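You operate a simulated robot arm through the tools that you are given. There is no shell and no other tool. Be economical: measure what you need, move in short steps, check, and stop when the job is done.

You are at the controls of a simulated two-armed robot. One attempt, no reset.

## Task
Clear the high stool into the grey crate, wipe its seat and carry the crate to the rack.
Fine: chalk box and twine go in the crate; wipe off the sawdust with the folded blue rag from the table and put it back; the crate goes in both hands. Set down upright: chalk box. What is to be rubbed or washed off counts as gone when no trace of it is left.

It is judged by the outcome, as a careful person would: the job done as asked, and still so three seconds after it is handed in. It fails if anything else is knocked over, pushed out of place, dropped, spilled or broken.

## Robot
Two 7-joint arms with two-finger parallel grippers on one trunk, on a base that drives. Base frame: it is fixed to the floor where the robot stands at the start and does not move with it; the origin is under the middle of the robot, x ahead of it, y to its left, z up. Lengths are in m, angles in degrees, forces in N, time in s.
The left shoulder is at the start at [0.07, 0.134, 1.001], the right one opposite. With the tool pointing down near the work surface each hand reaches from about 0.1 to 0.3 m from the robot's upright axis, wherever it stands, measured 20 degrees to its own side. Places, roughly: folded red rag [1.5, 0.75, 1.5]; green crate [2, 0.5, 0.5]; grey crate [1.25, 0.25, 0.75]; top of the plywood rack [1.9, 0.5, 0.8]. Payload 1.57 kg a hand.
The TCP of each hand is the grasp point between the finger pads, 0.03 m short of the fingertips. In the tool frame z runs along the fingers and y along their closing line. The gripper opens to 0.08 m. The fingers are 0.017 m wide and 0.012 m thick; the gripper's body (0.04 by 0.082 m) begins 0.08 m behind the TCP.
Orientation is that of the tool frame in the base frame, as a unit quaternion [w, x, y, z]. With the fingers straight down and closing along the base's y, the tool's x points along the base's -x, its y along +y and its z along -z.

## Interface
- The arms move only by the tool servo_tool. It takes "left_targets", "right_targets" or both (then of equal length, played together; a hand with none holds still); each is a list of rows, each an object of numbers (a shift or turn left out is 0, a gripper value left out holds the last): "x", "y", "z": the shift along the tool's x, y, z in units of 40 mm (1.0 is 40 mm); "rx", "ry", "rz": the turn, a rotation vector about the tool's x, y, z in units of 4 degrees (1.0 is 4 degrees). In form: [{"x": .., "y": .., "z": .., "rx": .., "ry": .., "rz": ..}, ...]. A call has 1 to 20 rows; each row shifts and turns the commanded pose from where the row before left it, along the tool's axes as they then stand. "left_claw" and "right_claw" are, for a hand that has rows, the opening in per cent of the stroke, from 0 (shut) to 100 (fully open), set as the call begins (left out, the last holds). A call with a number of a shift or a turn outside -1 to 1 is refused whole. A row lasts 0.2 s, in which the tool goes at most 0.05 m and 8.6 degrees; a call with a longer step from one row to the next is refused whole, and so is a gripper value outside its range. A pose out of reach is approached as far as the arm can. The call stops where the force on the tool passes 40 N (or 10 N more than at its start, if that is more) or the arm is blocked; 0.2 s more then pass. The fingers move at their own pace (about 0.153 m/s each) and stop on an object; they squeeze with about 27 N. The grip force told is the motor's: it shows also when the fingers shut on nothing. Time passes only in rows, and 0.2 s behind the last, so rows that do not move let the fingers close. It gives the time, the measured TCP pose, the force on the tool (base axes), the opening and the grip force at its end, in the units of the frame above (readings bear some noise), with the torque about the TCP (base axes, N m) and any sound that the robot's microphone picked up.
- Cameras (640 x 400 px; columns grow to the right, rows downward): "scene" is now at [0.1387, -0.0102, 1.2283]; the picture's right is [-0.12, -0.99, 0.00], its down [-0.57, 0.07, -0.82] and it looks along [0.81, -0.10, -0.58] (base axes); focal length 260 px, centre (320, 200). "left" rides on the left gripper at [0.072, 0.007, -0.122] in its tool frame; the picture's right is [-0.09, 1.00, 0.00], its down [-0.84, -0.08, -0.54] and it looks along [-0.54, -0.05, 0.84] (tool axes); focal length 238 px, centre (320, 200). "right" rides on the right gripper at [0.072, -0.007, -0.122] in its tool frame; the picture's right is [0.09, 1.00, 0.00], its down [-0.84, 0.08, -0.54] and it looks along [-0.54, 0.05, 0.84] (tool axes); focal length 238 px, centre (320, 200). There is no depth. A picture from a camera that has moved, and an enlarged one, comes with that camera's place and axes in the base frame and with its lens.
- camera(camera): a new picture of that camera. No time passes.
- raise_lower(by): slides the trunk up (or, below 0, down) by that many m; the arms and the scene camera ride with it, the base frame stays. It gives what a move gives, with no picture.
- drive_base(legs): drives the robot by 1 to 6 legs, each [ahead, left, turn to the left] in m, m and degrees, along the robot's own axes; the way and the turn of a leg run together, so that a leg with both is an arc; at most 1.5 m and 180 degrees a leg. The arms and the cameras ride along, it lands a little off, and it stops where it bumps. It gives what a move gives.
- head_to(pan, tilt): turns the head with the scene camera to pan (to the left, within 86 degrees either way) and tilt (down, from -29 to 69), counted from straight ahead of the robot. It gives what a move gives.
- close_up(camera, box): a new picture of the part [left, top, right, bottom] of that camera's present view, enlarged. No time passes.
- finish_job(): hands the job in; it is judged then, once.

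Go step by step. Nothing tells you exact positions but the pictures and the camera data: compare them with the known pose of the tool, close in by small moves and look again before you grip or let go. The budget is 120 turns and 108 pictures, counting those below and the enlarged ones. Unless the task says otherwise, let go and move clear before handing in, and close with one line.

The tools are called after ">>>" by a JSON object that holds its "name" and its "arguments". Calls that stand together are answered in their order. servo_tool: Moves the arms, as the interface text tells. Its arguments: {"type":"object","properties":{"left_targets":{"type":"array","items":{"type":"object","properties":{"x":{"type":"number"},"y":{"type":"number"},"z":{"type":"number"},"rx":{"type":"number"},"ry":{"type":"number"},"rz":{"type":"number"}}}},"left_claw":{"type":"number"},"right_targets":{"type":"array","items":{"type":"object","properties":{"x":{"type":"number"},"y":{"type":"number"},"z":{"type":"number"},"rx":{"type":"number"},"ry":{"type":"number"},"rz":{"type":"number"}}}},"right_claw":{"type":"number"}},"required":[]} The other tools are called the same way: raise_lower (by) slides the trunk up or down; drive_base (legs) drives the base; head_to (pan, tilt) turns the head that bears the scene camera; camera (camera) takes a picture; close_up (camera, box) takes an enlarged picture of a part of a camera's view; finish_job () hands the job in.

At the start:

```text
time_s: 0.0
left_tool_pos: [0.5139, 0.1672, 1.0709]
left_tcp_rot: [0.0, 0.0, 1.0, 0.001]
left_force: [-0.6, -0.5, 0.1]
left_ft_torque: [-0.01, 0.01, 0.01]
left_finger_gap: 0.0799
left_grasp_force: 0.0
right_tool_pos: [0.4883, -0.1825, 1.0789]
right_tcp_rot: [0.0, 0.0, 1.0, -0.001]
right_force: [0.2, 0.5, -0.8]
right_ft_torque: [0.01, 0.01, 0.02]
right_finger_gap: 0.0801
right_grasp_force: 0.0
trunk travel left (down, up): [-0.575, 0.365]
robot x, y, heading: [0.0003, -0.0006, -0.0]
head pan, tilt: [-6.8, 35.4]
```

scene: 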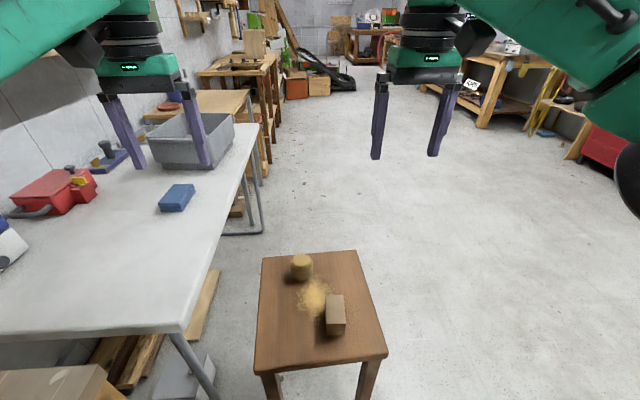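
right: 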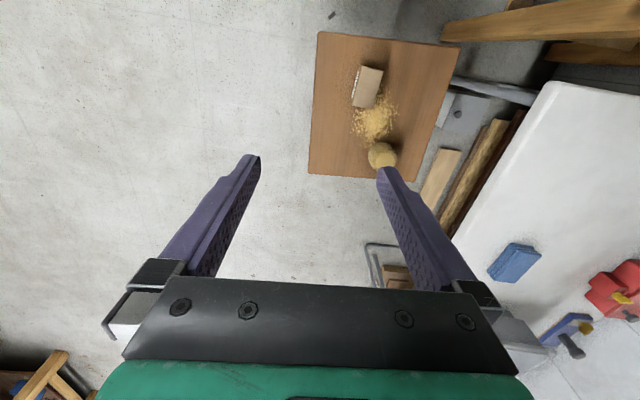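
left: 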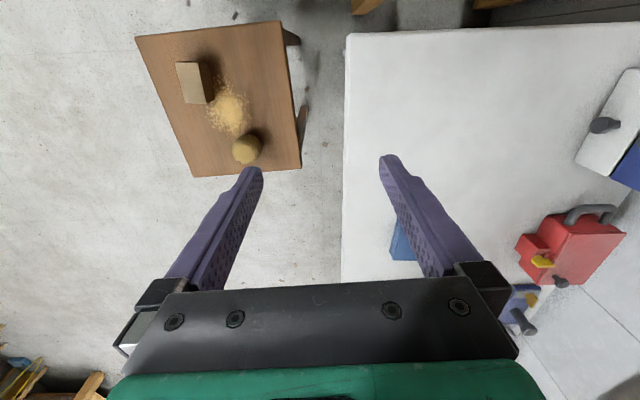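

I see the stool just ahead with the chalk box, sawdust and twine; the table with the rag and grey crate is to the left. First I look more closely around.

>>> {"name": "close_up", "arguments": {"camera": "scene", "box": [230, 230, 410, 400]}}

>>> {"name": "close_up", "arguments": {"camera": "scene", "box": [100, 0, 400, 220]}}

>>> {"name": "close_up", "arguments": {"camera": "right", "box": [300, 20, 480, 190]}}

```text
2.35 times, centred on (320, 315) of scene
camera zoom: at [0.1387, -0.0102, 1.2283], right [-0.12, -0.99, 0.0], down [-0.57, 0.07, -0.82], along [0.81, -0.1, -0.58], focal length 611 px, centre (320, -71)
```

zoom: 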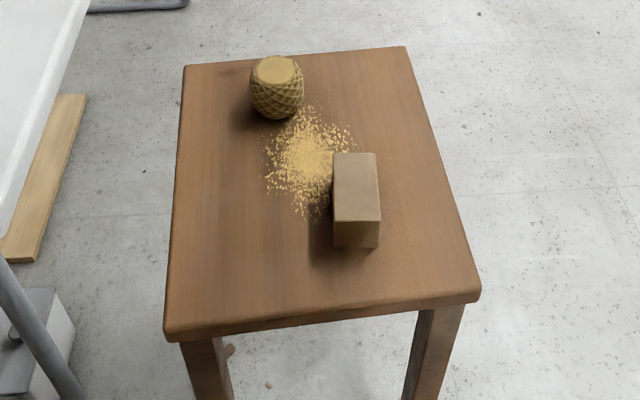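

```text
1.82 times, centred on (250, 110) of scene
camera zoom: at [0.1387, -0.0102, 1.2283], right [-0.12, -0.99, 0.0], down [-0.57, 0.07, -0.82], along [0.81, -0.1, -0.58], focal length 472 px, centre (447, 364)
```

zoom: 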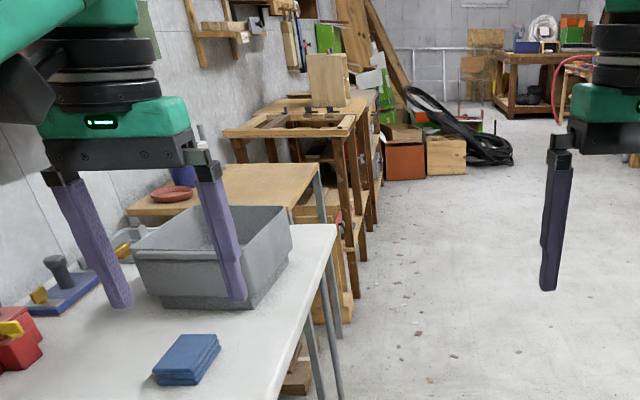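

```text
2.35 times, centred on (390, 105) of right
camera zoom: at [0.4161, -0.1896, 1.1998], right [-0.09, 1.0, 0.0], down [0.84, 0.08, 0.54], along [0.54, 0.05, -0.84], focal length 561 px, centre (155, 424)
```

zoom: 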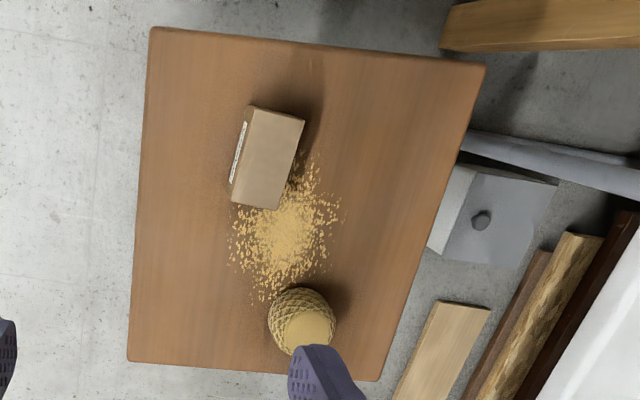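

The chalk box stands on the stool, with twine behind. I look left and further along for the rack.

>>> {"name": "head_to", "arguments": {"pan": 25, "tilt": 20}}

>>> {"name": "camera", "arguments": {"camera": "scene"}}

>>> {"name": "close_up", "arguments": {"camera": "scene", "box": [240, 80, 460, 220]}}

>>> {"name": "head_to", "arguments": {"pan": 0, "tilt": 69}}

>>> {"name": "camera", "arguments": {"camera": "scene"}}

```text
time_s: 1.0
left_tool_pos: [0.5129, 0.1668, 1.0708]
left_tcp_rot: [0.001, -0.001, 1.0, 0.0]
left_force: [0.6, -1.6, 0.6]
left_ft_torque: [0.0, 0.01, -0.03]
left_finger_gap: 0.0799
left_grasp_force: 0.0
right_tool_pos: [0.4874, -0.1831, 1.0786]
right_tcp_rot: [0.0, 0.0, 1.0, 0.0]
right_force: [0.4, 0.1, -0.7]
right_ft_torque: [0.04, 0.0, 0.01]
right_finger_gap: 0.0798
right_grasp_force: 0.0
trunk travel left (down, up): [-0.575, 0.365]
robot x, y, heading: [-0.0004, -0.0004, -0.1]
head pan, tilt: [25.0, 20.0]
```

```text
101 pictures are left
camera scene: at [0.1359, 0.0394, 1.2527], right [0.42, -0.91, 0.0], down [-0.31, -0.14, -0.94], along [0.85, 0.4, -0.34], focal length 260 px, centre (320, 200)
```

scene: 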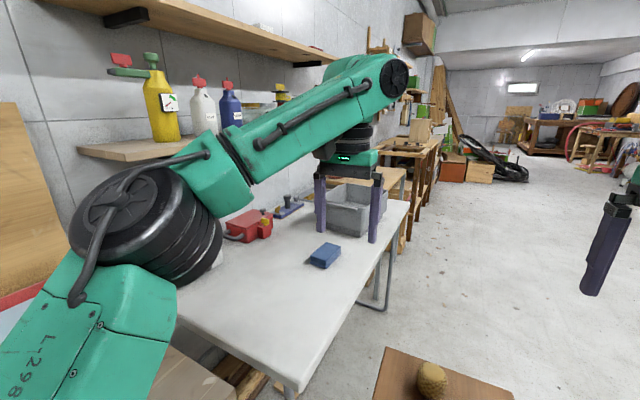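

```text
2.86 times, centred on (350, 150) of scene
camera zoom: at [0.1359, 0.0394, 1.2527], right [0.42, -0.91, 0.0], down [-0.31, -0.14, -0.94], along [0.85, 0.4, -0.34], focal length 742 px, centre (234, 343)
```

zoom: 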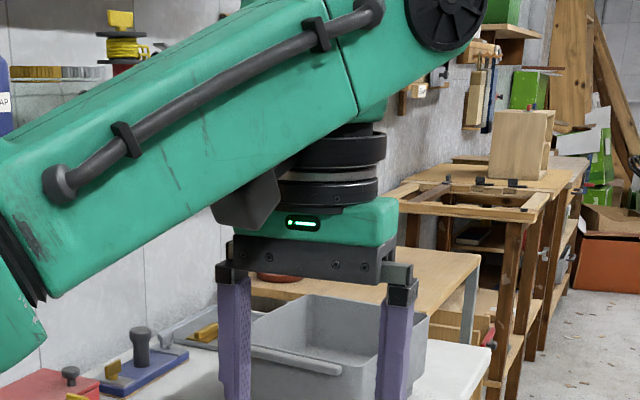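

```text
time_s: 2.1
left_tool_pos: [0.5125, 0.1668, 1.0706]
left_tcp_rot: [0.001, -0.001, 1.0, 0.0]
left_force: [-0.4, -0.2, -0.7]
left_ft_torque: [0.01, -0.01, 0.0]
left_finger_gap: 0.0801
left_grasp_force: 0.0
right_tool_pos: [0.4871, -0.1844, 1.0784]
right_tcp_rot: [0.001, 0.0, 1.0, 0.0]
right_force: [0.8, -0.5, 1.4]
right_ft_torque: [0.04, -0.03, 0.02]
right_finger_gap: 0.08
right_grasp_force: 0.1
trunk travel left (down, up): [-0.575, 0.365]
robot x, y, heading: [-0.0015, 0.0014, 0.2]
head pan, tilt: [0.0, 68.8]
```

```text
99 pictures are left
camera scene: at [0.1074, 0.0002, 1.1852], right [0.0, -1.0, 0.0], down [-0.93, 0.0, -0.36], along [0.36, 0.0, -0.93], focal length 260 px, centre (320, 200)
```

scene: 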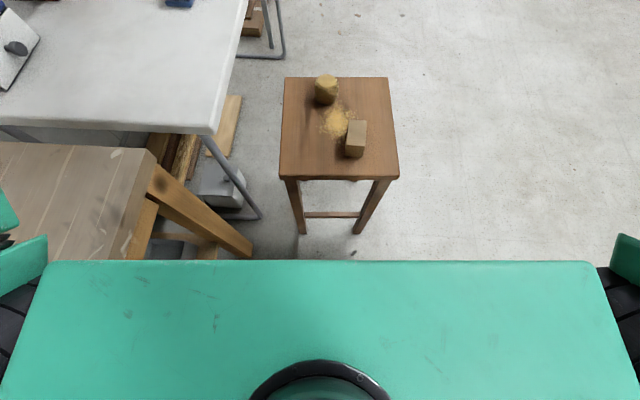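

The seat is at about z 0.615, spanning x 0.39–0.70, y −0.20…0.10; the table edge is close to the left hand. I drive sideways to the right so that the left hand hangs over the stool clear of the table.

>>> {"name": "drive_base", "arguments": {"legs": [[0, -0.25, 0]]}}

>>> {"name": "camera", "arguments": {"camera": "left"}}

>>> {"name": "camera", "arguments": {"camera": "scene"}}

```text
time_s: 3.9
left_tool_pos: [0.5118, -0.0792, 1.0712]
left_tcp_rot: [0.0, 0.0, 1.0, 0.0]
left_force: [0.1, -0.1, -0.1]
left_ft_torque: [-0.02, 0.01, -0.01]
left_finger_gap: 0.0802
left_grasp_force: 0.2
right_tool_pos: [0.4881, -0.4298, 1.0782]
right_tcp_rot: [0.0, 0.001, 1.0, -0.001]
right_force: [0.0, -0.5, 0.9]
right_ft_torque: [-0.01, -0.01, 0.02]
right_finger_gap: 0.08
right_grasp_force: 0.1
trunk travel left (down, up): [-0.575, 0.365]
robot x, y, heading: [-0.0025, -0.2431, -0.1]
head pan, tilt: [0.0, 68.8]
```

```text
98 pictures are left
camera left: at [0.4408, -0.0731, 1.193], right [0.09, 1.0, 0.0], down [0.84, -0.08, 0.54], along [0.54, -0.05, -0.84], focal length 238 px, centre (320, 200)
```

left: 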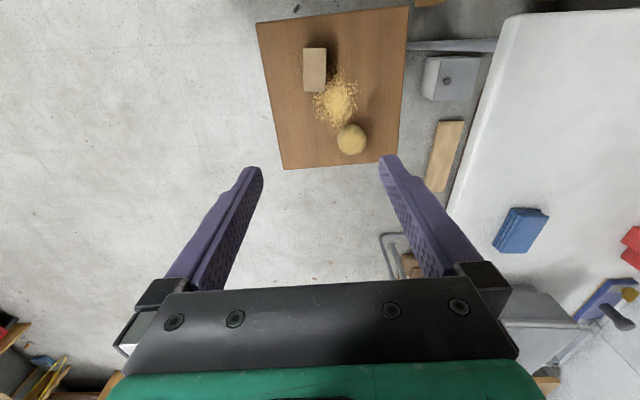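

```text
97 pictures are left
camera scene: at [0.107, -0.2455, 1.1852], right [0.0, -1.0, 0.0], down [-0.93, 0.0, -0.36], along [0.36, 0.0, -0.93], focal length 260 px, centre (320, 200)
```

scene: 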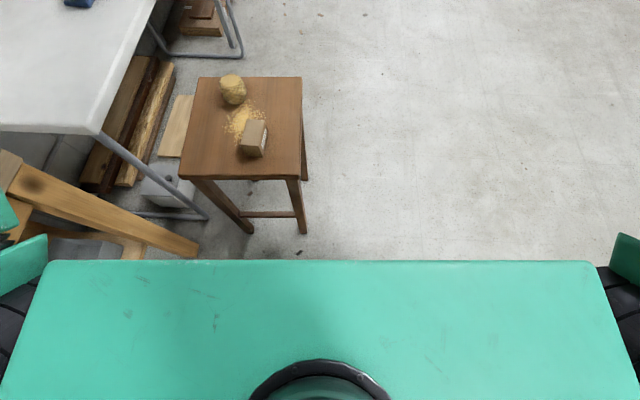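

Chalk box is at about (0.48, −0.087), twine about (0.627, −0.017), both tops near z 0.68. I lower the trunk and bring the left hand above the twine.

>>> {"name": "raise_lower", "arguments": {"by": -0.28}}

>>> {"name": "servo_tool", "arguments": {"left_targets": [{"x": -0.7, "y": 0.4}, {"x": -0.7, "y": 0.4}, {"x": -0.7, "y": 0.4}, {"x": -0.7, "y": 0.35}, {}], "left_claw": 100}}

>>> {"name": "camera", "arguments": {"camera": "left"}}

>>> {"name": "camera", "arguments": {"camera": "right"}}

>>> {"name": "camera", "arguments": {"camera": "scene"}}

```text
time_s: 6.8
left_tool_pos: [0.5127, -0.0799, 0.7915]
left_tcp_rot: [0.0, 0.0, 1.0, 0.0]
left_force: [0.2, 0.3, 0.5]
left_ft_torque: [0.0, 0.02, 0.03]
left_finger_gap: 0.08
left_grasp_force: 0.1
right_tool_pos: [0.4879, -0.4304, 0.7988]
right_tcp_rot: [0.0, 0.0, 1.0, -0.001]
right_force: [0.4, 0.2, 0.1]
right_ft_torque: [0.01, -0.01, -0.02]
right_finger_gap: 0.0798
right_grasp_force: 0.1
trunk travel left (down, up): [-0.295, 0.645]
robot x, y, heading: [-0.0001, -0.2486, -0.3]
head pan, tilt: [0.0, 68.8]
```

```text
time_s: 8.0
left_tool_pos: [0.5487, -0.0391, 0.7752]
left_tcp_rot: [0.0, 0.0, 1.0, 0.0]
left_force: [-0.2, 0.5, 0.2]
left_ft_torque: [-0.02, 0.0, -0.01]
left_finger_gap: 0.0801
left_grasp_force: 0.1
left hand out of reach, approached as far as the arm can: row 1, 2, 3, 4
right_tool_pos: [0.4875, -0.4299, 0.7978]
right_tcp_rot: [0.001, 0.001, 1.0, -0.001]
right_force: [-0.9, 0.2, 0.6]
right_ft_torque: [-0.03, -0.02, -0.01]
right_finger_gap: 0.0798
right_grasp_force: 0.0
trunk travel left (down, up): [-0.295, 0.645]
robot x, y, heading: [0.0028, -0.244, -0.2]
head pan, tilt: [0.0, 68.8]
```

```text
96 pictures are left
camera left: at [0.476, -0.0329, 0.8976], right [0.09, 1.0, 0.0], down [0.84, -0.08, 0.54], along [0.54, -0.05, -0.84], focal length 238 px, centre (320, 200)
```

left: 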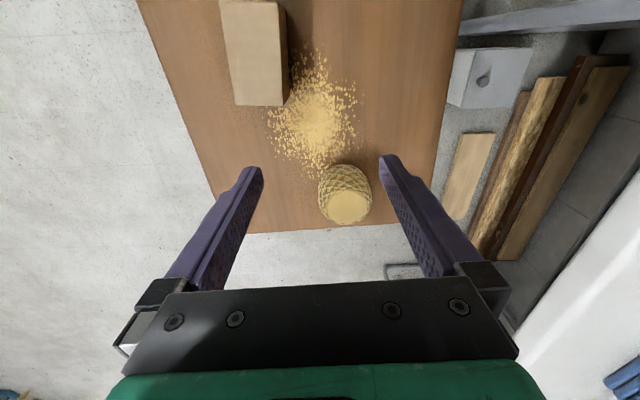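

```text
95 pictures are left
camera right: at [0.4151, -0.4366, 0.9198], right [-0.09, 1.0, 0.0], down [0.84, 0.08, 0.54], along [0.54, 0.05, -0.84], focal length 238 px, centre (320, 200)
```

right: 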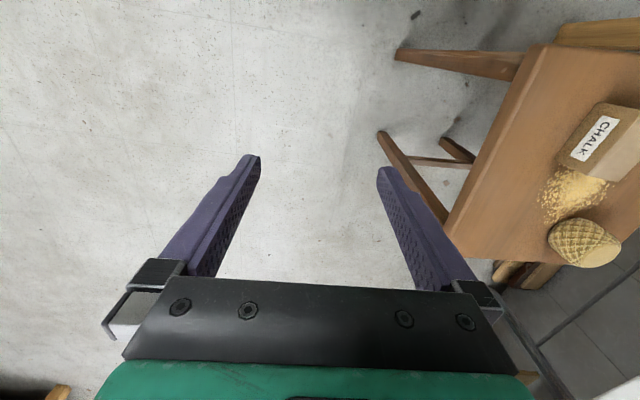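

```text
94 pictures are left
camera scene: at [0.1069, -0.246, 0.9052], right [0.0, -1.0, 0.0], down [-0.93, 0.0, -0.36], along [0.36, 0.0, -0.93], focal length 260 px, centre (320, 200)
```

scene: 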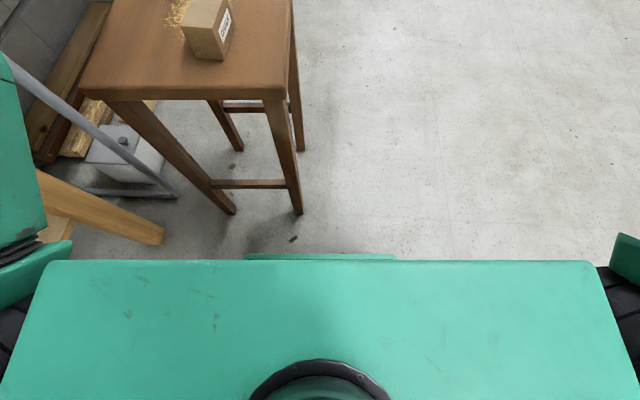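

The reach limit is about 0.55 m ahead; the base has about 0.15 m clearance to the stool legs. I drive ahead 0.09 m with the hand above the objects.

>>> {"name": "drive_base", "arguments": {"legs": [[0.09, 0, 0]]}}

>>> {"name": "servo_tool", "arguments": {"left_targets": [{"y": 0.5}, {}]}}

>>> {"name": "camera", "arguments": {"camera": "left"}}

```text
time_s: 9.1
left_tool_pos: [0.6392, -0.0389, 0.7743]
left_tcp_rot: [-0.001, 0.002, 1.0, 0.001]
left_force: [-0.2, -0.1, -0.1]
left_ft_torque: [0.0, 0.0, 0.04]
left_finger_gap: 0.0801
left_grasp_force: 0.1
right_tool_pos: [0.5773, -0.4303, 0.7983]
right_tcp_rot: [-0.001, 0.001, 1.0, 0.0]
right_force: [0.0, -0.3, 0.2]
right_ft_torque: [0.03, 0.01, 0.02]
right_finger_gap: 0.0801
right_grasp_force: 0.0
trunk travel left (down, up): [-0.295, 0.645]
robot x, y, heading: [0.091, -0.2476, -0.2]
head pan, tilt: [0.0, 68.8]
```

```text
time_s: 9.7
left_tool_pos: [0.6374, -0.0189, 0.7778]
left_tcp_rot: [0.0, 0.001, 1.0, 0.0]
left_force: [0.2, -0.6, 0.5]
left_ft_torque: [-0.01, 0.02, -0.01]
left_finger_gap: 0.0801
left_grasp_force: 0.1
right_tool_pos: [0.5744, -0.4304, 0.7982]
right_tcp_rot: [-0.001, 0.001, 1.0, 0.0]
right_force: [-0.3, 0.4, 0.6]
right_ft_torque: [-0.02, 0.01, 0.02]
right_finger_gap: 0.08
right_grasp_force: 0.1
trunk travel left (down, up): [-0.295, 0.645]
robot x, y, heading: [0.0869, -0.2418, -0.1]
head pan, tilt: [0.0, 68.8]
```

```text
93 pictures are left
camera left: at [0.5654, -0.0129, 0.8984], right [0.09, 1.0, 0.0], down [0.84, -0.08, 0.54], along [0.54, -0.05, -0.84], focal length 238 px, centre (320, 200)
```

left: 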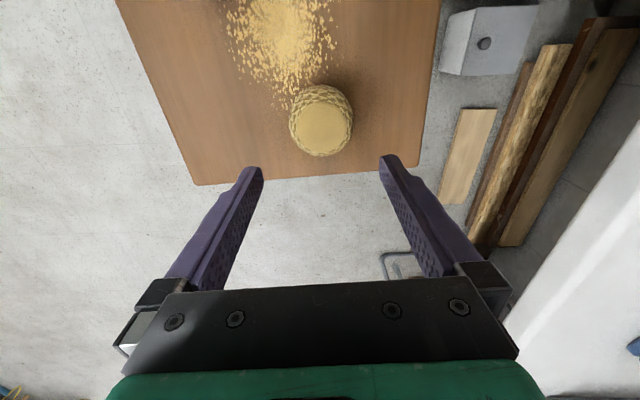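

Twine is right under the hand at (0.629, −0.016). I descend on it and close.

>>> {"name": "servo_tool", "arguments": {"left_targets": [{"x": 0.2, "y": 0.07, "z": 0.7}, {"z": 0.7}, {"z": 0.7}, {"z": 0.6}, {"z": 0.55}, {}]}}

>>> {"name": "camera", "arguments": {"camera": "left"}}

```text
time_s: 11.1
left_tool_pos: [0.6285, -0.016, 0.6493]
left_tcp_rot: [0.006, 0.0, 1.0, 0.0]
left_force: [9.6, 4.0, 27.6]
left_ft_torque: [-0.03, -0.06, -0.3]
left_finger_gap: 0.0797
left_grasp_force: 0.1
right_tool_pos: [0.574, -0.4309, 0.7999]
right_tcp_rot: [0.002, 0.001, 1.0, 0.0]
right_force: [0.3, -0.4, 0.0]
right_ft_torque: [0.04, -0.01, 0.02]
right_finger_gap: 0.0799
right_grasp_force: 0.0
trunk travel left (down, up): [-0.295, 0.645]
robot x, y, heading: [0.0893, -0.2447, 0.1]
head pan, tilt: [0.0, 68.8]
```

```text
92 pictures are left
camera left: at [0.555, -0.0095, 0.7709], right [0.09, 1.0, 0.0], down [0.83, -0.08, 0.55], along [0.55, -0.05, -0.83], focal length 238 px, centre (320, 200)
```

left: 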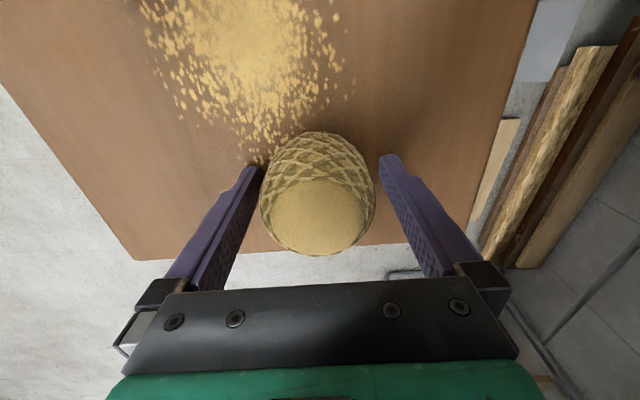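

The fingertips touch the seat (seat z ≈ 0.62). I lift slightly and close on the twine.

>>> {"name": "servo_tool", "arguments": {"left_targets": [{"z": -0.2}, {}]}}

>>> {"name": "servo_tool", "arguments": {"left_targets": [{}, {}, {}, {}], "left_claw": 0}}

>>> {"name": "servo_tool", "arguments": {"left_targets": [{"z": -0.5}, {"z": -0.7}, {"z": -0.7}, {"z": -0.7}, {"z": -0.7}, {}]}}

>>> {"name": "camera", "arguments": {"camera": "left"}}

```text
time_s: 11.7
left_tool_pos: [0.6277, -0.0167, 0.6539]
left_tcp_rot: [-0.002, 0.001, 1.0, 0.0]
left_force: [0.4, 0.9, -0.9]
left_ft_torque: [-0.01, 0.03, 0.02]
left_finger_gap: 0.08
left_grasp_force: 0.0
right_tool_pos: [0.5765, -0.4305, 0.7984]
right_tcp_rot: [-0.001, 0.001, 1.0, 0.001]
right_force: [0.0, -0.4, 0.2]
right_ft_torque: [0.02, -0.04, 0.01]
right_finger_gap: 0.0798
right_grasp_force: 0.1
trunk travel left (down, up): [-0.295, 0.645]
robot x, y, heading: [0.089, -0.2449, -0.0]
head pan, tilt: [0.0, 68.8]
```

```text
time_s: 12.7
left_tool_pos: [0.6282, -0.016, 0.6529]
left_tcp_rot: [0.0, 0.001, 1.0, 0.0]
left_force: [-0.9, 0.0, -0.2]
left_ft_torque: [0.0, 0.02, 0.02]
left_finger_gap: 0.0604
left_grasp_force: 27.0
right_tool_pos: [0.5763, -0.4311, 0.7981]
right_tcp_rot: [0.0, 0.001, 1.0, 0.0]
right_force: [-0.5, 0.2, -0.2]
right_ft_torque: [-0.06, 0.0, -0.02]
right_finger_gap: 0.0799
right_grasp_force: 0.1
trunk travel left (down, up): [-0.295, 0.645]
robot x, y, heading: [0.0893, -0.2459, -0.2]
head pan, tilt: [0.0, 68.8]
```

```text
time_s: 14.1
left_tool_pos: [0.6308, -0.0157, 0.7866]
left_tcp_rot: [0.001, 0.001, 1.0, -0.001]
left_force: [-0.7, -0.2, 0.1]
left_ft_torque: [-0.04, 0.02, -0.03]
left_finger_gap: 0.0605
left_grasp_force: 27.1
right_tool_pos: [0.576, -0.4301, 0.7974]
right_tcp_rot: [0.0, 0.002, 1.0, -0.001]
right_force: [-0.3, 1.1, 0.2]
right_ft_torque: [0.04, 0.0, -0.01]
right_finger_gap: 0.0798
right_grasp_force: 0.0
trunk travel left (down, up): [-0.295, 0.645]
robot x, y, heading: [0.0884, -0.2449, 0.0]
head pan, tilt: [0.0, 68.8]
```

```text
91 pictures are left
camera left: at [0.5585, -0.0091, 0.9091], right [0.1, 1.0, 0.0], down [0.84, -0.08, 0.54], along [0.54, -0.05, -0.84], focal length 238 px, centre (320, 200)
```

left: 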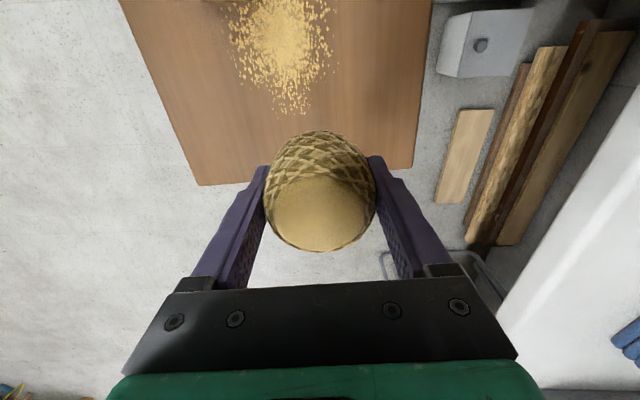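

Twine is held. I lift the left hand more, then shift the base back and left so the right hand can get above the chalk box.

>>> {"name": "servo_tool", "arguments": {"left_targets": [{"z": -0.9, "x": 0.5}, {"z": -0.9, "x": 0.5}, {"z": -0.9, "x": 0.5}, {"z": -0.5}]}}

>>> {"name": "drive_base", "arguments": {"legs": [[-0.09, 0.12, 0]]}}

>>> {"name": "servo_tool", "arguments": {"right_targets": [{"y": 0.9}, {"y": 0.9}, {"y": 0.9}, {"y": 0.9}, {"y": 0.9}, {"y": 0.9}, {}]}}

>>> {"name": "camera", "arguments": {"camera": "right"}}

>>> {"name": "camera", "arguments": {"camera": "scene"}}

```text
time_s: 15.1
left_tool_pos: [0.5927, -0.0234, 0.8338]
left_tcp_rot: [0.001, 0.0, 1.0, 0.0]
left_force: [-0.4, 0.3, -0.6]
left_ft_torque: [0.03, -0.02, 0.0]
left_finger_gap: 0.0603
left_grasp_force: 26.8
left hand out of reach, approached as far as the arm can: row 1, 2, 3, 4
right_tool_pos: [0.5755, -0.43, 0.7987]
right_tcp_rot: [0.0, 0.001, 1.0, 0.0]
right_force: [-0.5, -0.1, 0.0]
right_ft_torque: [0.01, -0.02, 0.01]
right_finger_gap: 0.08
right_grasp_force: 0.1
trunk travel left (down, up): [-0.295, 0.645]
robot x, y, heading: [0.0884, -0.247, 0.0]
head pan, tilt: [0.0, 68.8]
```

```text
time_s: 16.4
left_tool_pos: [0.504, 0.0952, 0.8331]
left_tcp_rot: [0.0, 0.001, 1.0, 0.0]
left_force: [0.1, 0.6, 0.1]
left_ft_torque: [-0.01, -0.01, 0.0]
left_finger_gap: 0.0606
left_grasp_force: 27.0
right_tool_pos: [0.4852, -0.3104, 0.7979]
right_tcp_rot: [0.001, 0.002, 1.0, -0.001]
right_force: [0.3, 0.6, 0.0]
right_ft_torque: [0.01, -0.01, 0.01]
right_finger_gap: 0.08
right_grasp_force: 0.0
trunk travel left (down, up): [-0.295, 0.645]
robot x, y, heading: [-0.0001, -0.1282, -0.1]
head pan, tilt: [0.0, 68.8]
```

```text
time_s: 18.0
left_tool_pos: [0.5028, 0.096, 0.8336]
left_tcp_rot: [0.0, 0.002, 1.0, 0.001]
left_force: [-0.4, 0.8, -0.7]
left_ft_torque: [0.02, 0.0, 0.03]
left_finger_gap: 0.0607
left_grasp_force: 26.5
right_tool_pos: [0.4794, -0.0994, 0.7932]
right_tcp_rot: [0.002, 0.002, 1.0, 0.001]
right_force: [-0.1, -0.3, -0.9]
right_ft_torque: [-0.02, -0.02, -0.03]
right_finger_gap: 0.0799
right_grasp_force: 0.0
right hand out of reach, approached as far as the arm can: row 6
trunk travel left (down, up): [-0.295, 0.645]
robot x, y, heading: [-0.0025, -0.1244, -0.1]
head pan, tilt: [0.0, 68.8]
```

```text
90 pictures are left
camera right: at [0.4069, -0.1065, 0.9144], right [-0.09, 1.0, 0.0], down [0.84, 0.07, 0.54], along [0.54, 0.05, -0.84], focal length 238 px, centre (320, 200)
```

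right: 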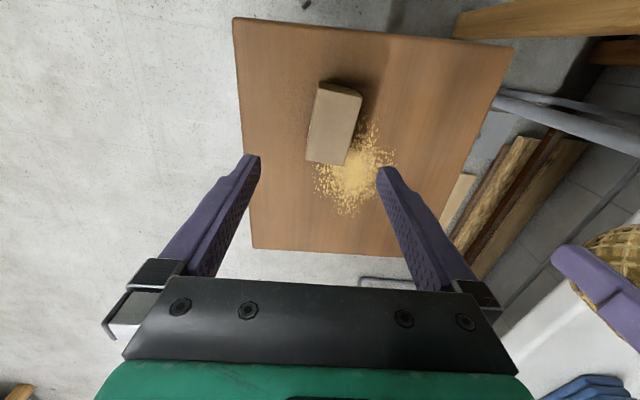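

```text
89 pictures are left
camera scene: at [0.1056, -0.1274, 0.9052], right [0.0, -1.0, 0.0], down [-0.93, 0.0, -0.36], along [0.36, 0.0, -0.93], focal length 260 px, centre (320, 200)
```

scene: 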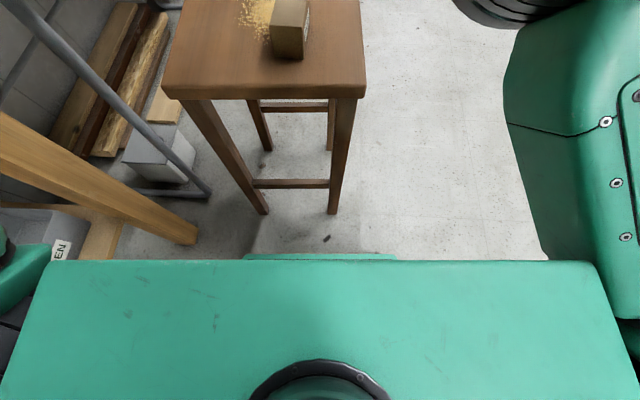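

Box is at about (0.473, −0.087), yawed about −5°. I descend part-way around it and look.

>>> {"name": "servo_tool", "arguments": {"right_targets": [{"x": 0.15, "y": 0.25, "z": 0.6, "rz": 1.0}, {"z": 0.7}, {"z": 0.7}, {}]}}

>>> {"name": "camera", "arguments": {"camera": "right"}}

```text
time_s: 19.0
left_tool_pos: [0.5033, 0.0948, 0.834]
left_tcp_rot: [0.002, 0.001, 1.0, 0.0]
left_force: [-0.3, -0.1, -0.7]
left_ft_torque: [-0.02, 0.01, 0.01]
left_finger_gap: 0.0606
left_grasp_force: 26.5
right_tool_pos: [0.4705, -0.092, 0.7132]
right_tcp_rot: [0.0, 0.038, 0.999, 0.0]
right_force: [-0.6, -0.5, 0.2]
right_ft_torque: [0.02, 0.03, 0.02]
right_finger_gap: 0.0798
right_grasp_force: 0.1
trunk travel left (down, up): [-0.295, 0.645]
robot x, y, heading: [-0.005, -0.1257, -0.0]
head pan, tilt: [0.0, 68.8]
```

```text
88 pictures are left
camera right: at [0.3991, -0.0923, 0.8359], right [-0.02, 1.0, 0.0], down [0.84, 0.02, 0.54], along [0.54, 0.01, -0.84], focal length 238 px, centre (320, 200)
```

right: 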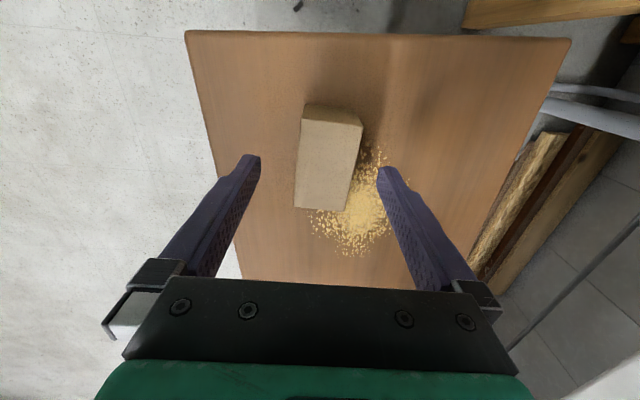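

Well aligned; a touch left, down, and close.

>>> {"name": "servo_tool", "arguments": {"right_targets": [{"y": 0.15, "z": 0.5}, {"z": 0.5}, {"z": 0.4}, {}]}}

>>> {"name": "servo_tool", "arguments": {"right_targets": [{}, {}, {}, {}], "right_claw": 0}}

>>> {"name": "servo_tool", "arguments": {"right_targets": [{"z": -0.5}, {"z": -0.7}, {"z": -0.7}, {"z": -0.7}, {}]}}

>>> {"name": "camera", "arguments": {"camera": "right"}}

```text
time_s: 20.0
left_tool_pos: [0.5035, 0.0949, 0.8332]
left_tcp_rot: [0.001, 0.002, 1.0, 0.0]
left_force: [0.8, -0.3, -0.5]
left_ft_torque: [0.01, -0.03, -0.01]
left_finger_gap: 0.0606
left_grasp_force: 27.0
right_tool_pos: [0.4719, -0.0854, 0.6566]
right_tcp_rot: [0.001, 0.037, 0.999, 0.0]
right_force: [-0.3, -0.1, -0.7]
right_ft_torque: [-0.03, -0.01, -0.03]
right_finger_gap: 0.0799
right_grasp_force: 0.0
trunk travel left (down, up): [-0.295, 0.645]
robot x, y, heading: [0.0013, -0.1269, -0.4]
head pan, tilt: [0.0, 68.8]
```

```text
time_s: 21.0
left_tool_pos: [0.5038, 0.0955, 0.8333]
left_tcp_rot: [0.0, 0.003, 1.0, 0.0]
left_force: [-0.2, 0.0, -0.1]
left_ft_torque: [0.0, 0.0, -0.01]
left_finger_gap: 0.0604
left_grasp_force: 27.4
right_tool_pos: [0.472, -0.0844, 0.6563]
right_tcp_rot: [0.001, 0.036, 0.999, 0.0]
right_force: [-0.7, 0.1, 0.1]
right_ft_torque: [0.01, 0.03, -0.01]
right_finger_gap: 0.0446
right_grasp_force: 27.4
trunk travel left (down, up): [-0.295, 0.645]
robot x, y, heading: [-0.0029, -0.1263, 0.1]
head pan, tilt: [0.0, 68.8]
```

```text
time_s: 22.2
left_tool_pos: [0.5045, 0.0947, 0.8319]
left_tcp_rot: [0.001, 0.002, 1.0, 0.0]
left_force: [0.6, -0.3, -0.7]
left_ft_torque: [-0.01, -0.02, 0.01]
left_finger_gap: 0.0604
left_grasp_force: 27.3
right_tool_pos: [0.4726, -0.085, 0.7621]
right_tcp_rot: [0.0, 0.036, 0.999, 0.0]
right_force: [0.0, -1.0, -0.9]
right_ft_torque: [0.01, 0.06, 0.0]
right_finger_gap: 0.0447
right_grasp_force: 26.4
trunk travel left (down, up): [-0.295, 0.645]
robot x, y, heading: [0.0002, -0.1261, -0.0]
head pan, tilt: [0.0, 68.8]
```

```text
87 pictures are left
camera right: at [0.4004, -0.0862, 0.8832], right [-0.02, 1.0, 0.0], down [0.84, 0.02, 0.54], along [0.54, 0.01, -0.84], focal length 238 px, centre (320, 200)
```

right: 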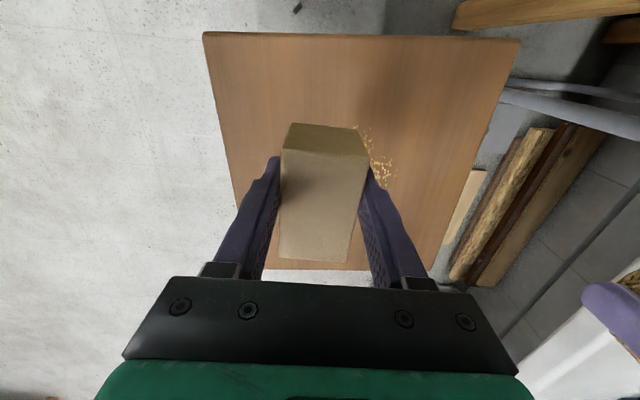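

Both items are held. I raise the trunk, tuck the right hand to its side, then drive round the stool to face the table by the crate.

>>> {"name": "raise_lower", "arguments": {"by": 0.35}}

>>> {"name": "servo_tool", "arguments": {"right_targets": [{"y": -0.9}, {"y": -0.9}, {"y": -0.9}, {"y": -0.9}, {"y": -0.9}, {}]}}

>>> {"name": "drive_base", "arguments": {"legs": [[0, -0.45, 0], [1.3, 0, 0], [0, 0, 90]]}}

>>> {"name": "head_to", "arguments": {"pan": 0, "tilt": 35}}

>>> {"name": "camera", "arguments": {"camera": "scene"}}

```text
time_s: 25.7
left_tool_pos: [0.503, 0.0967, 1.1832]
left_tcp_rot: [0.002, 0.002, 1.0, 0.0]
left_force: [0.0, -1.1, -0.4]
left_ft_torque: [-0.01, -0.02, 0.02]
left_finger_gap: 0.0604
left_grasp_force: 27.2
right_tool_pos: [0.4725, -0.0858, 1.1119]
right_tcp_rot: [0.0, 0.036, 0.999, 0.0]
right_force: [0.3, -0.7, -0.2]
right_ft_torque: [0.03, 0.02, 0.01]
right_finger_gap: 0.0445
right_grasp_force: 26.8
trunk travel left (down, up): [-0.645, 0.295]
robot x, y, heading: [-0.0014, -0.1265, 0.2]
head pan, tilt: [0.0, 68.8]
```

```text
time_s: 27.1
left_tool_pos: [0.5041, 0.0964, 1.1831]
left_tcp_rot: [0.001, 0.002, 1.0, 0.0]
left_force: [0.4, 0.3, -0.5]
left_ft_torque: [0.02, -0.02, -0.02]
left_finger_gap: 0.0607
left_grasp_force: 27.2
right_tool_pos: [0.4578, -0.2644, 1.1118]
right_tcp_rot: [-0.001, 0.037, 0.999, -0.001]
right_force: [-0.1, -0.2, -1.1]
right_ft_torque: [-0.01, 0.01, 0.03]
right_finger_gap: 0.0445
right_grasp_force: 27.2
trunk travel left (down, up): [-0.645, 0.295]
robot x, y, heading: [-0.005, -0.1269, -0.5]
head pan, tilt: [0.0, 68.8]
```

```text
time_s: 39.7
left_tool_pos: [1.0737, -0.0816, 1.183]
left_tcp_rot: [0.0, -0.702, 0.712, 0.001]
left_force: [0.0, 0.0, 0.6]
left_ft_torque: [0.02, -0.01, 0.0]
left_finger_gap: 0.0603
left_grasp_force: 26.5
right_tool_pos: [1.4332, -0.1292, 1.1114]
right_tcp_rot: [0.0, -0.676, 0.737, 0.0]
right_force: [-0.5, 0.0, 0.2]
right_ft_torque: [0.01, -0.01, 0.0]
right_finger_gap: 0.0445
right_grasp_force: 27.1
trunk travel left (down, up): [-0.645, 0.295]
robot x, y, heading: [1.29, -0.5927, 89.2]
head pan, tilt: [0.0, 68.8]
```

```text
time_s: 40.7
left_tool_pos: [1.0734, -0.0824, 1.1837]
left_tcp_rot: [0.0, -0.702, 0.712, 0.0]
left_force: [-0.5, 0.2, -0.8]
left_ft_torque: [-0.01, -0.01, 0.0]
left_finger_gap: 0.0604
left_grasp_force: 27.1
right_tool_pos: [1.4342, -0.1318, 1.1119]
right_tcp_rot: [0.0, -0.677, 0.736, 0.0]
right_force: [0.0, 0.1, -2.2]
right_ft_torque: [-0.02, -0.01, -0.02]
right_finger_gap: 0.0446
right_grasp_force: 26.9
trunk travel left (down, up): [-0.645, 0.295]
robot x, y, heading: [1.2923, -0.5913, 89.3]
head pan, tilt: [0.0, 35.0]
```

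```text
86 pictures are left
camera scene: at [1.2942, -0.4512, 1.2988], right [1.0, -0.01, 0.0], down [-0.01, -0.57, -0.82], along [0.01, 0.82, -0.57], focal length 260 px, centre (320, 200)
```

scene: 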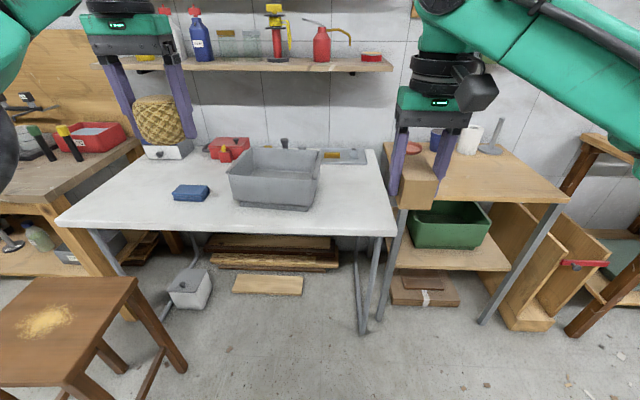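

Now I see it all: grey crate on the table about x 0.98–1.29, y 0.30–0.58, and the plywood rack to its right with the green crate on its lower shelf. I move left 0.15 and ahead part of the way, then look again.

>>> {"name": "drive_base", "arguments": {"legs": [[0, 0.155, 0.8], [0.35, 0, 0]]}}

>>> {"name": "camera", "arguments": {"camera": "scene"}}

>>> {"name": "camera", "arguments": {"camera": "left"}}

>>> {"name": "camera", "arguments": {"camera": "right"}}

```text
time_s: 44.0
left_tool_pos: [0.9177, 0.2669, 1.1837]
left_tcp_rot: [0.0, -0.706, 0.709, 0.0]
left_force: [0.3, 0.1, -1.4]
left_ft_torque: [0.0, 0.03, 0.03]
left_finger_gap: 0.0605
left_grasp_force: 26.6
right_tool_pos: [1.2761, 0.2208, 1.1112]
right_tcp_rot: [0.0, -0.68, 0.733, 0.0]
right_force: [0.0, -0.6, -1.1]
right_ft_torque: [0.0, -0.04, 0.02]
right_finger_gap: 0.0443
right_grasp_force: 26.9
trunk travel left (down, up): [-0.645, 0.295]
robot x, y, heading: [1.138, -0.2369, 89.7]
head pan, tilt: [0.0, 35.0]
```

```text
85 pictures are left
camera scene: at [1.14, -0.1008, 1.299], right [1.0, 0.0, 0.0], down [0.0, -0.57, -0.82], along [0.0, 0.82, -0.57], focal length 260 px, centre (320, 200)
```

scene: 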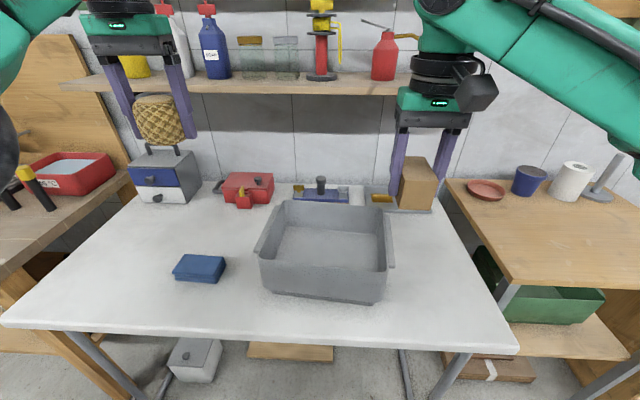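

```text
84 pictures are left
camera left: at [0.909, 0.1936, 1.3052], right [-1.0, 0.1, 0.0], down [0.08, 0.84, 0.54], along [0.05, 0.54, -0.84], focal length 238 px, centre (320, 200)
```

left: 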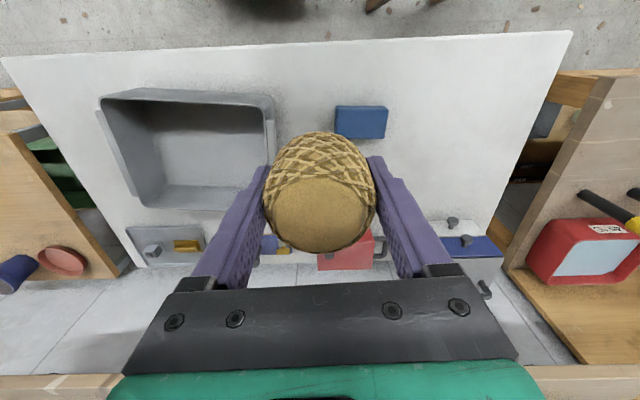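

```text
83 pictures are left
camera right: at [1.2783, 0.1488, 1.2333], right [-1.0, -0.02, 0.0], down [-0.02, 0.84, 0.54], along [-0.01, 0.54, -0.84], focal length 238 px, centre (320, 200)
```

right: 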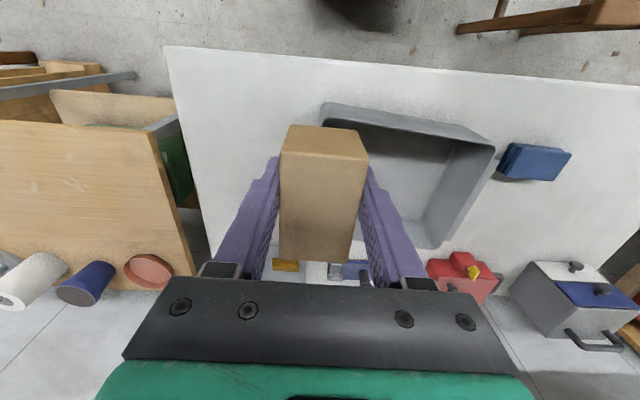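

Table top is at z ≈ 0.76, its front edge y ≈ 0.15–0.20. I enlarge views of the crate for exact corners.

>>> {"name": "close_up", "arguments": {"camera": "scene", "box": [240, 180, 420, 310]}}

>>> {"name": "close_up", "arguments": {"camera": "left", "box": [80, 70, 290, 220]}}

>>> {"name": "close_up", "arguments": {"camera": "right", "box": [300, 80, 520, 260]}}

```text
3.08 times, centred on (330, 245) of scene
camera zoom: at [1.14, -0.1008, 1.299], right [1.0, 0.0, 0.0], down [0.0, -0.57, -0.82], along [0.0, 0.82, -0.57], focal length 799 px, centre (289, 62)
```

zoom: 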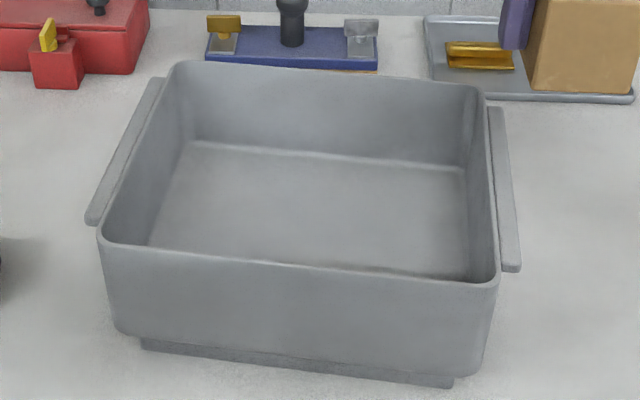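

```text
2.67 times, centred on (185, 145) of left
camera zoom: at [0.909, 0.1936, 1.3052], right [-1.0, 0.1, 0.0], down [0.08, 0.84, 0.54], along [0.05, 0.54, -0.84], focal length 636 px, centre (680, 347)
```

zoom: 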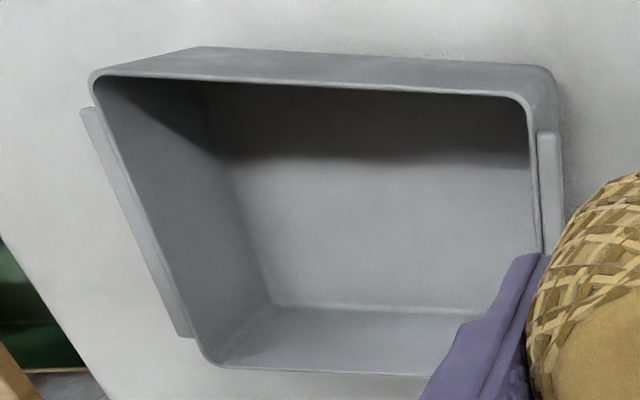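

```text
2.22 times, centred on (410, 170) of right
camera zoom: at [1.2783, 0.1488, 1.2333], right [-1.0, -0.02, 0.0], down [-0.02, 0.84, 0.54], along [-0.01, 0.54, -0.84], focal length 530 px, centre (120, 267)
```

zoom: 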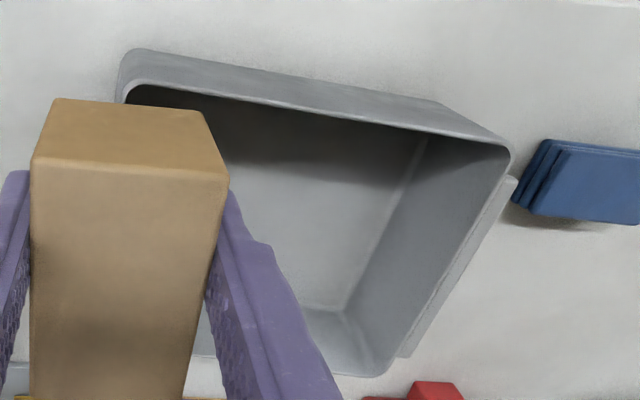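

Crate: centre about (1.157, 0.353), rim 0.26×0.21 at z ≈ 0.895, yaw ≈ −8.5°, with flanges on the left and right sides. I drive ahead 0.13 and centre the right hand over the crate's right half.

>>> {"name": "drive_base", "arguments": {"legs": [[0.13, 0, 0]]}}

>>> {"name": "servo_tool", "arguments": {"right_targets": [{"y": 0.55}, {"y": 0.55}, {"y": 0.5}, {}]}}

>>> {"name": "camera", "arguments": {"camera": "scene"}}

>>> {"name": "camera", "arguments": {"camera": "right"}}

```text
time_s: 45.2
left_tool_pos: [0.9172, 0.3939, 1.1845]
left_tcp_rot: [0.001, -0.706, 0.708, 0.002]
left_force: [-0.6, -0.7, -1.5]
left_ft_torque: [-0.01, -0.01, 0.03]
left_finger_gap: 0.0606
left_grasp_force: 26.6
right_tool_pos: [1.2769, 0.3487, 1.113]
right_tcp_rot: [0.001, -0.681, 0.733, 0.0]
right_force: [-0.1, -0.6, -0.9]
right_ft_torque: [0.0, 0.0, -0.01]
right_finger_gap: 0.0446
right_grasp_force: 26.8
trunk travel left (down, up): [-0.645, 0.295]
robot x, y, heading: [1.1414, -0.1124, 89.8]
head pan, tilt: [0.0, 35.0]
```

```text
time_s: 46.2
left_tool_pos: [0.9168, 0.3952, 1.1849]
left_tcp_rot: [0.0, -0.706, 0.709, 0.001]
left_force: [-0.3, 0.6, -0.5]
left_ft_torque: [0.01, -0.01, -0.02]
left_finger_gap: 0.0605
left_grasp_force: 27.6
right_tool_pos: [1.214, 0.3538, 1.1117]
right_tcp_rot: [0.0, -0.68, 0.733, 0.0]
right_force: [0.2, 0.4, -0.9]
right_ft_torque: [0.0, 0.03, 0.0]
right_finger_gap: 0.0446
right_grasp_force: 26.9
trunk travel left (down, up): [-0.645, 0.295]
robot x, y, heading: [1.143, -0.1116, 89.6]
head pan, tilt: [0.0, 35.0]
```

```text
79 pictures are left
camera scene: at [1.1411, 0.0278, 1.2989], right [1.0, -0.01, 0.0], down [0.0, -0.57, -0.82], along [0.0, 0.82, -0.57], focal length 260 px, centre (320, 200)
```

scene: 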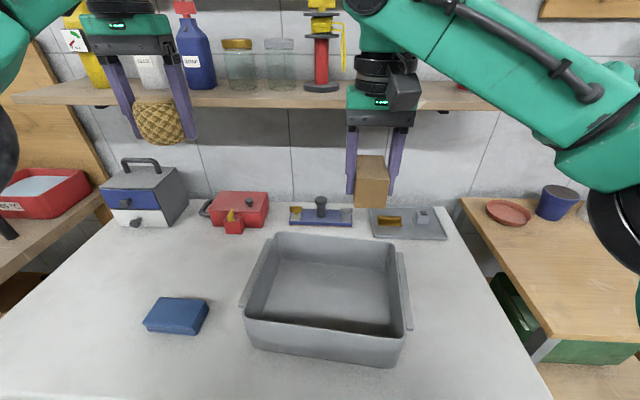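

```text
78 pictures are left
camera right: at [1.2159, 0.2817, 1.2332], right [-1.0, -0.02, 0.0], down [-0.01, 0.84, 0.54], along [-0.01, 0.54, -0.84], focal length 238 px, centre (320, 200)
```

right: 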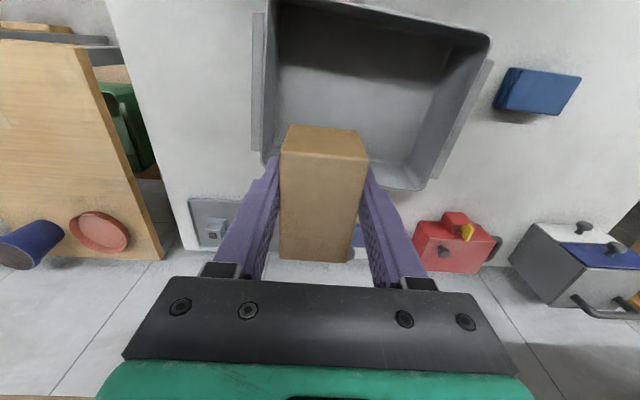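

The right hand is over the crate's right half. I lower the trunk so the chalk box goes inside and check.

>>> {"name": "raise_lower", "arguments": {"by": -0.25}}

>>> {"name": "camera", "arguments": {"camera": "right"}}

>>> {"name": "camera", "arguments": {"camera": "scene"}}

```text
time_s: 48.8
left_tool_pos: [0.918, 0.3956, 0.9338]
left_tcp_rot: [0.001, -0.705, 0.709, 0.001]
left_force: [0.4, -0.4, -0.9]
left_ft_torque: [0.06, -0.01, -0.04]
left_finger_gap: 0.0605
left_grasp_force: 27.3
right_tool_pos: [1.215, 0.3538, 0.8619]
right_tcp_rot: [0.0, -0.68, 0.733, 0.0]
right_force: [-0.1, 0.5, -1.4]
right_ft_torque: [0.02, 0.01, -0.02]
right_finger_gap: 0.0445
right_grasp_force: 27.2
trunk travel left (down, up): [-0.395, 0.545]
robot x, y, heading: [1.1388, -0.1102, 89.6]
head pan, tilt: [0.0, 35.0]
```

```text
77 pictures are left
camera right: at [1.2157, 0.2818, 0.9833], right [-1.0, -0.02, 0.0], down [-0.02, 0.84, 0.54], along [-0.01, 0.54, -0.84], focal length 238 px, centre (320, 200)
```

right: 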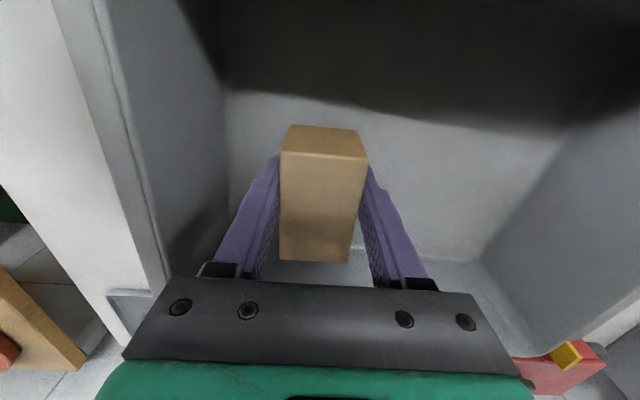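

```text
76 pictures are left
camera scene: at [1.1407, 0.028, 1.0489], right [1.0, 0.0, 0.0], down [0.0, -0.57, -0.82], along [0.0, 0.82, -0.57], focal length 260 px, centre (320, 200)
```

scene: 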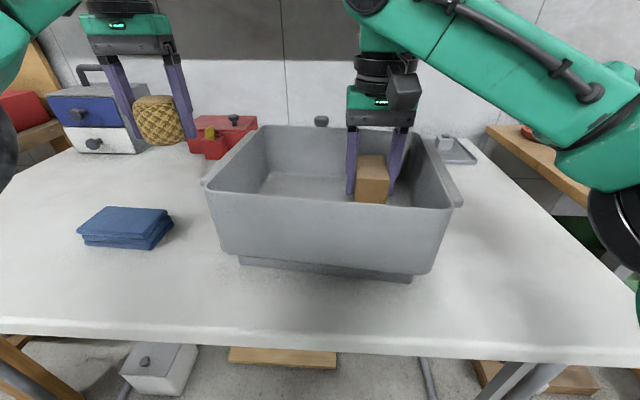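

The chalk box is well inside. I descend gently until it touches.

>>> {"name": "servo_tool", "arguments": {"right_targets": [{"z": 0.4}, {"z": 0.4}, {"z": 0.25}, {}]}}

>>> {"name": "servo_tool", "arguments": {"right_targets": [{"z": 0.12}, {}]}}

>>> {"name": "close_up", "arguments": {"camera": "right", "box": [200, 80, 440, 290]}}

```text
time_s: 49.6
left_tool_pos: [0.9164, 0.3926, 0.9357]
left_tcp_rot: [0.001, -0.705, 0.709, 0.001]
left_force: [0.0, 0.7, -0.3]
left_ft_torque: [0.0, -0.01, -0.02]
left_finger_gap: 0.0605
left_grasp_force: 27.1
right_tool_pos: [1.2145, 0.3521, 0.8314]
right_tcp_rot: [0.004, -0.68, 0.733, 0.009]
right_force: [-1.1, -4.3, 17.8]
right_ft_torque: [-0.5, -0.38, -0.06]
right_finger_gap: 0.0446
right_grasp_force: 26.9
trunk travel left (down, up): [-0.395, 0.545]
robot x, y, heading: [1.1392, -0.1091, 89.6]
head pan, tilt: [0.0, 35.0]
stopped in row 4 (right hand): the force on the tool passed its limit at 51 N (the readings are from after the stop); the commanded pose is now the measured one
```

```text
time_s: 50.1
left_tool_pos: [0.917, 0.3919, 0.9343]
left_tcp_rot: [0.001, -0.705, 0.709, 0.002]
left_force: [0.0, -0.1, -0.8]
left_ft_torque: [-0.04, 0.0, 0.0]
left_finger_gap: 0.0606
left_grasp_force: 26.8
right_tool_pos: [1.215, 0.3526, 0.8305]
right_tcp_rot: [0.007, -0.68, 0.733, 0.015]
right_force: [-1.1, -4.6, 18.4]
right_ft_torque: [-0.53, -0.4, -0.04]
right_finger_gap: 0.0444
right_grasp_force: 27.3
trunk travel left (down, up): [-0.395, 0.545]
robot x, y, heading: [1.1347, -0.1115, 89.6]
head pan, tilt: [0.0, 35.0]
stopped in row 2 (right hand): the force on the tool passed its limit at 45 N (the readings are from after the stop); the commanded pose is now the measured one
```

```text
1.90 times, centred on (320, 185) of right
camera zoom: at [1.2175, 0.2773, 0.9493], right [-1.0, -0.02, 0.01], down [-0.01, 0.82, 0.57], along [-0.02, 0.57, -0.82], focal length 454 px, centre (320, 229)
```

zoom: 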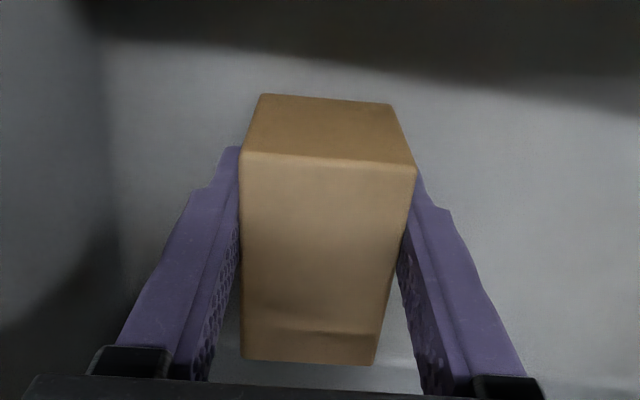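

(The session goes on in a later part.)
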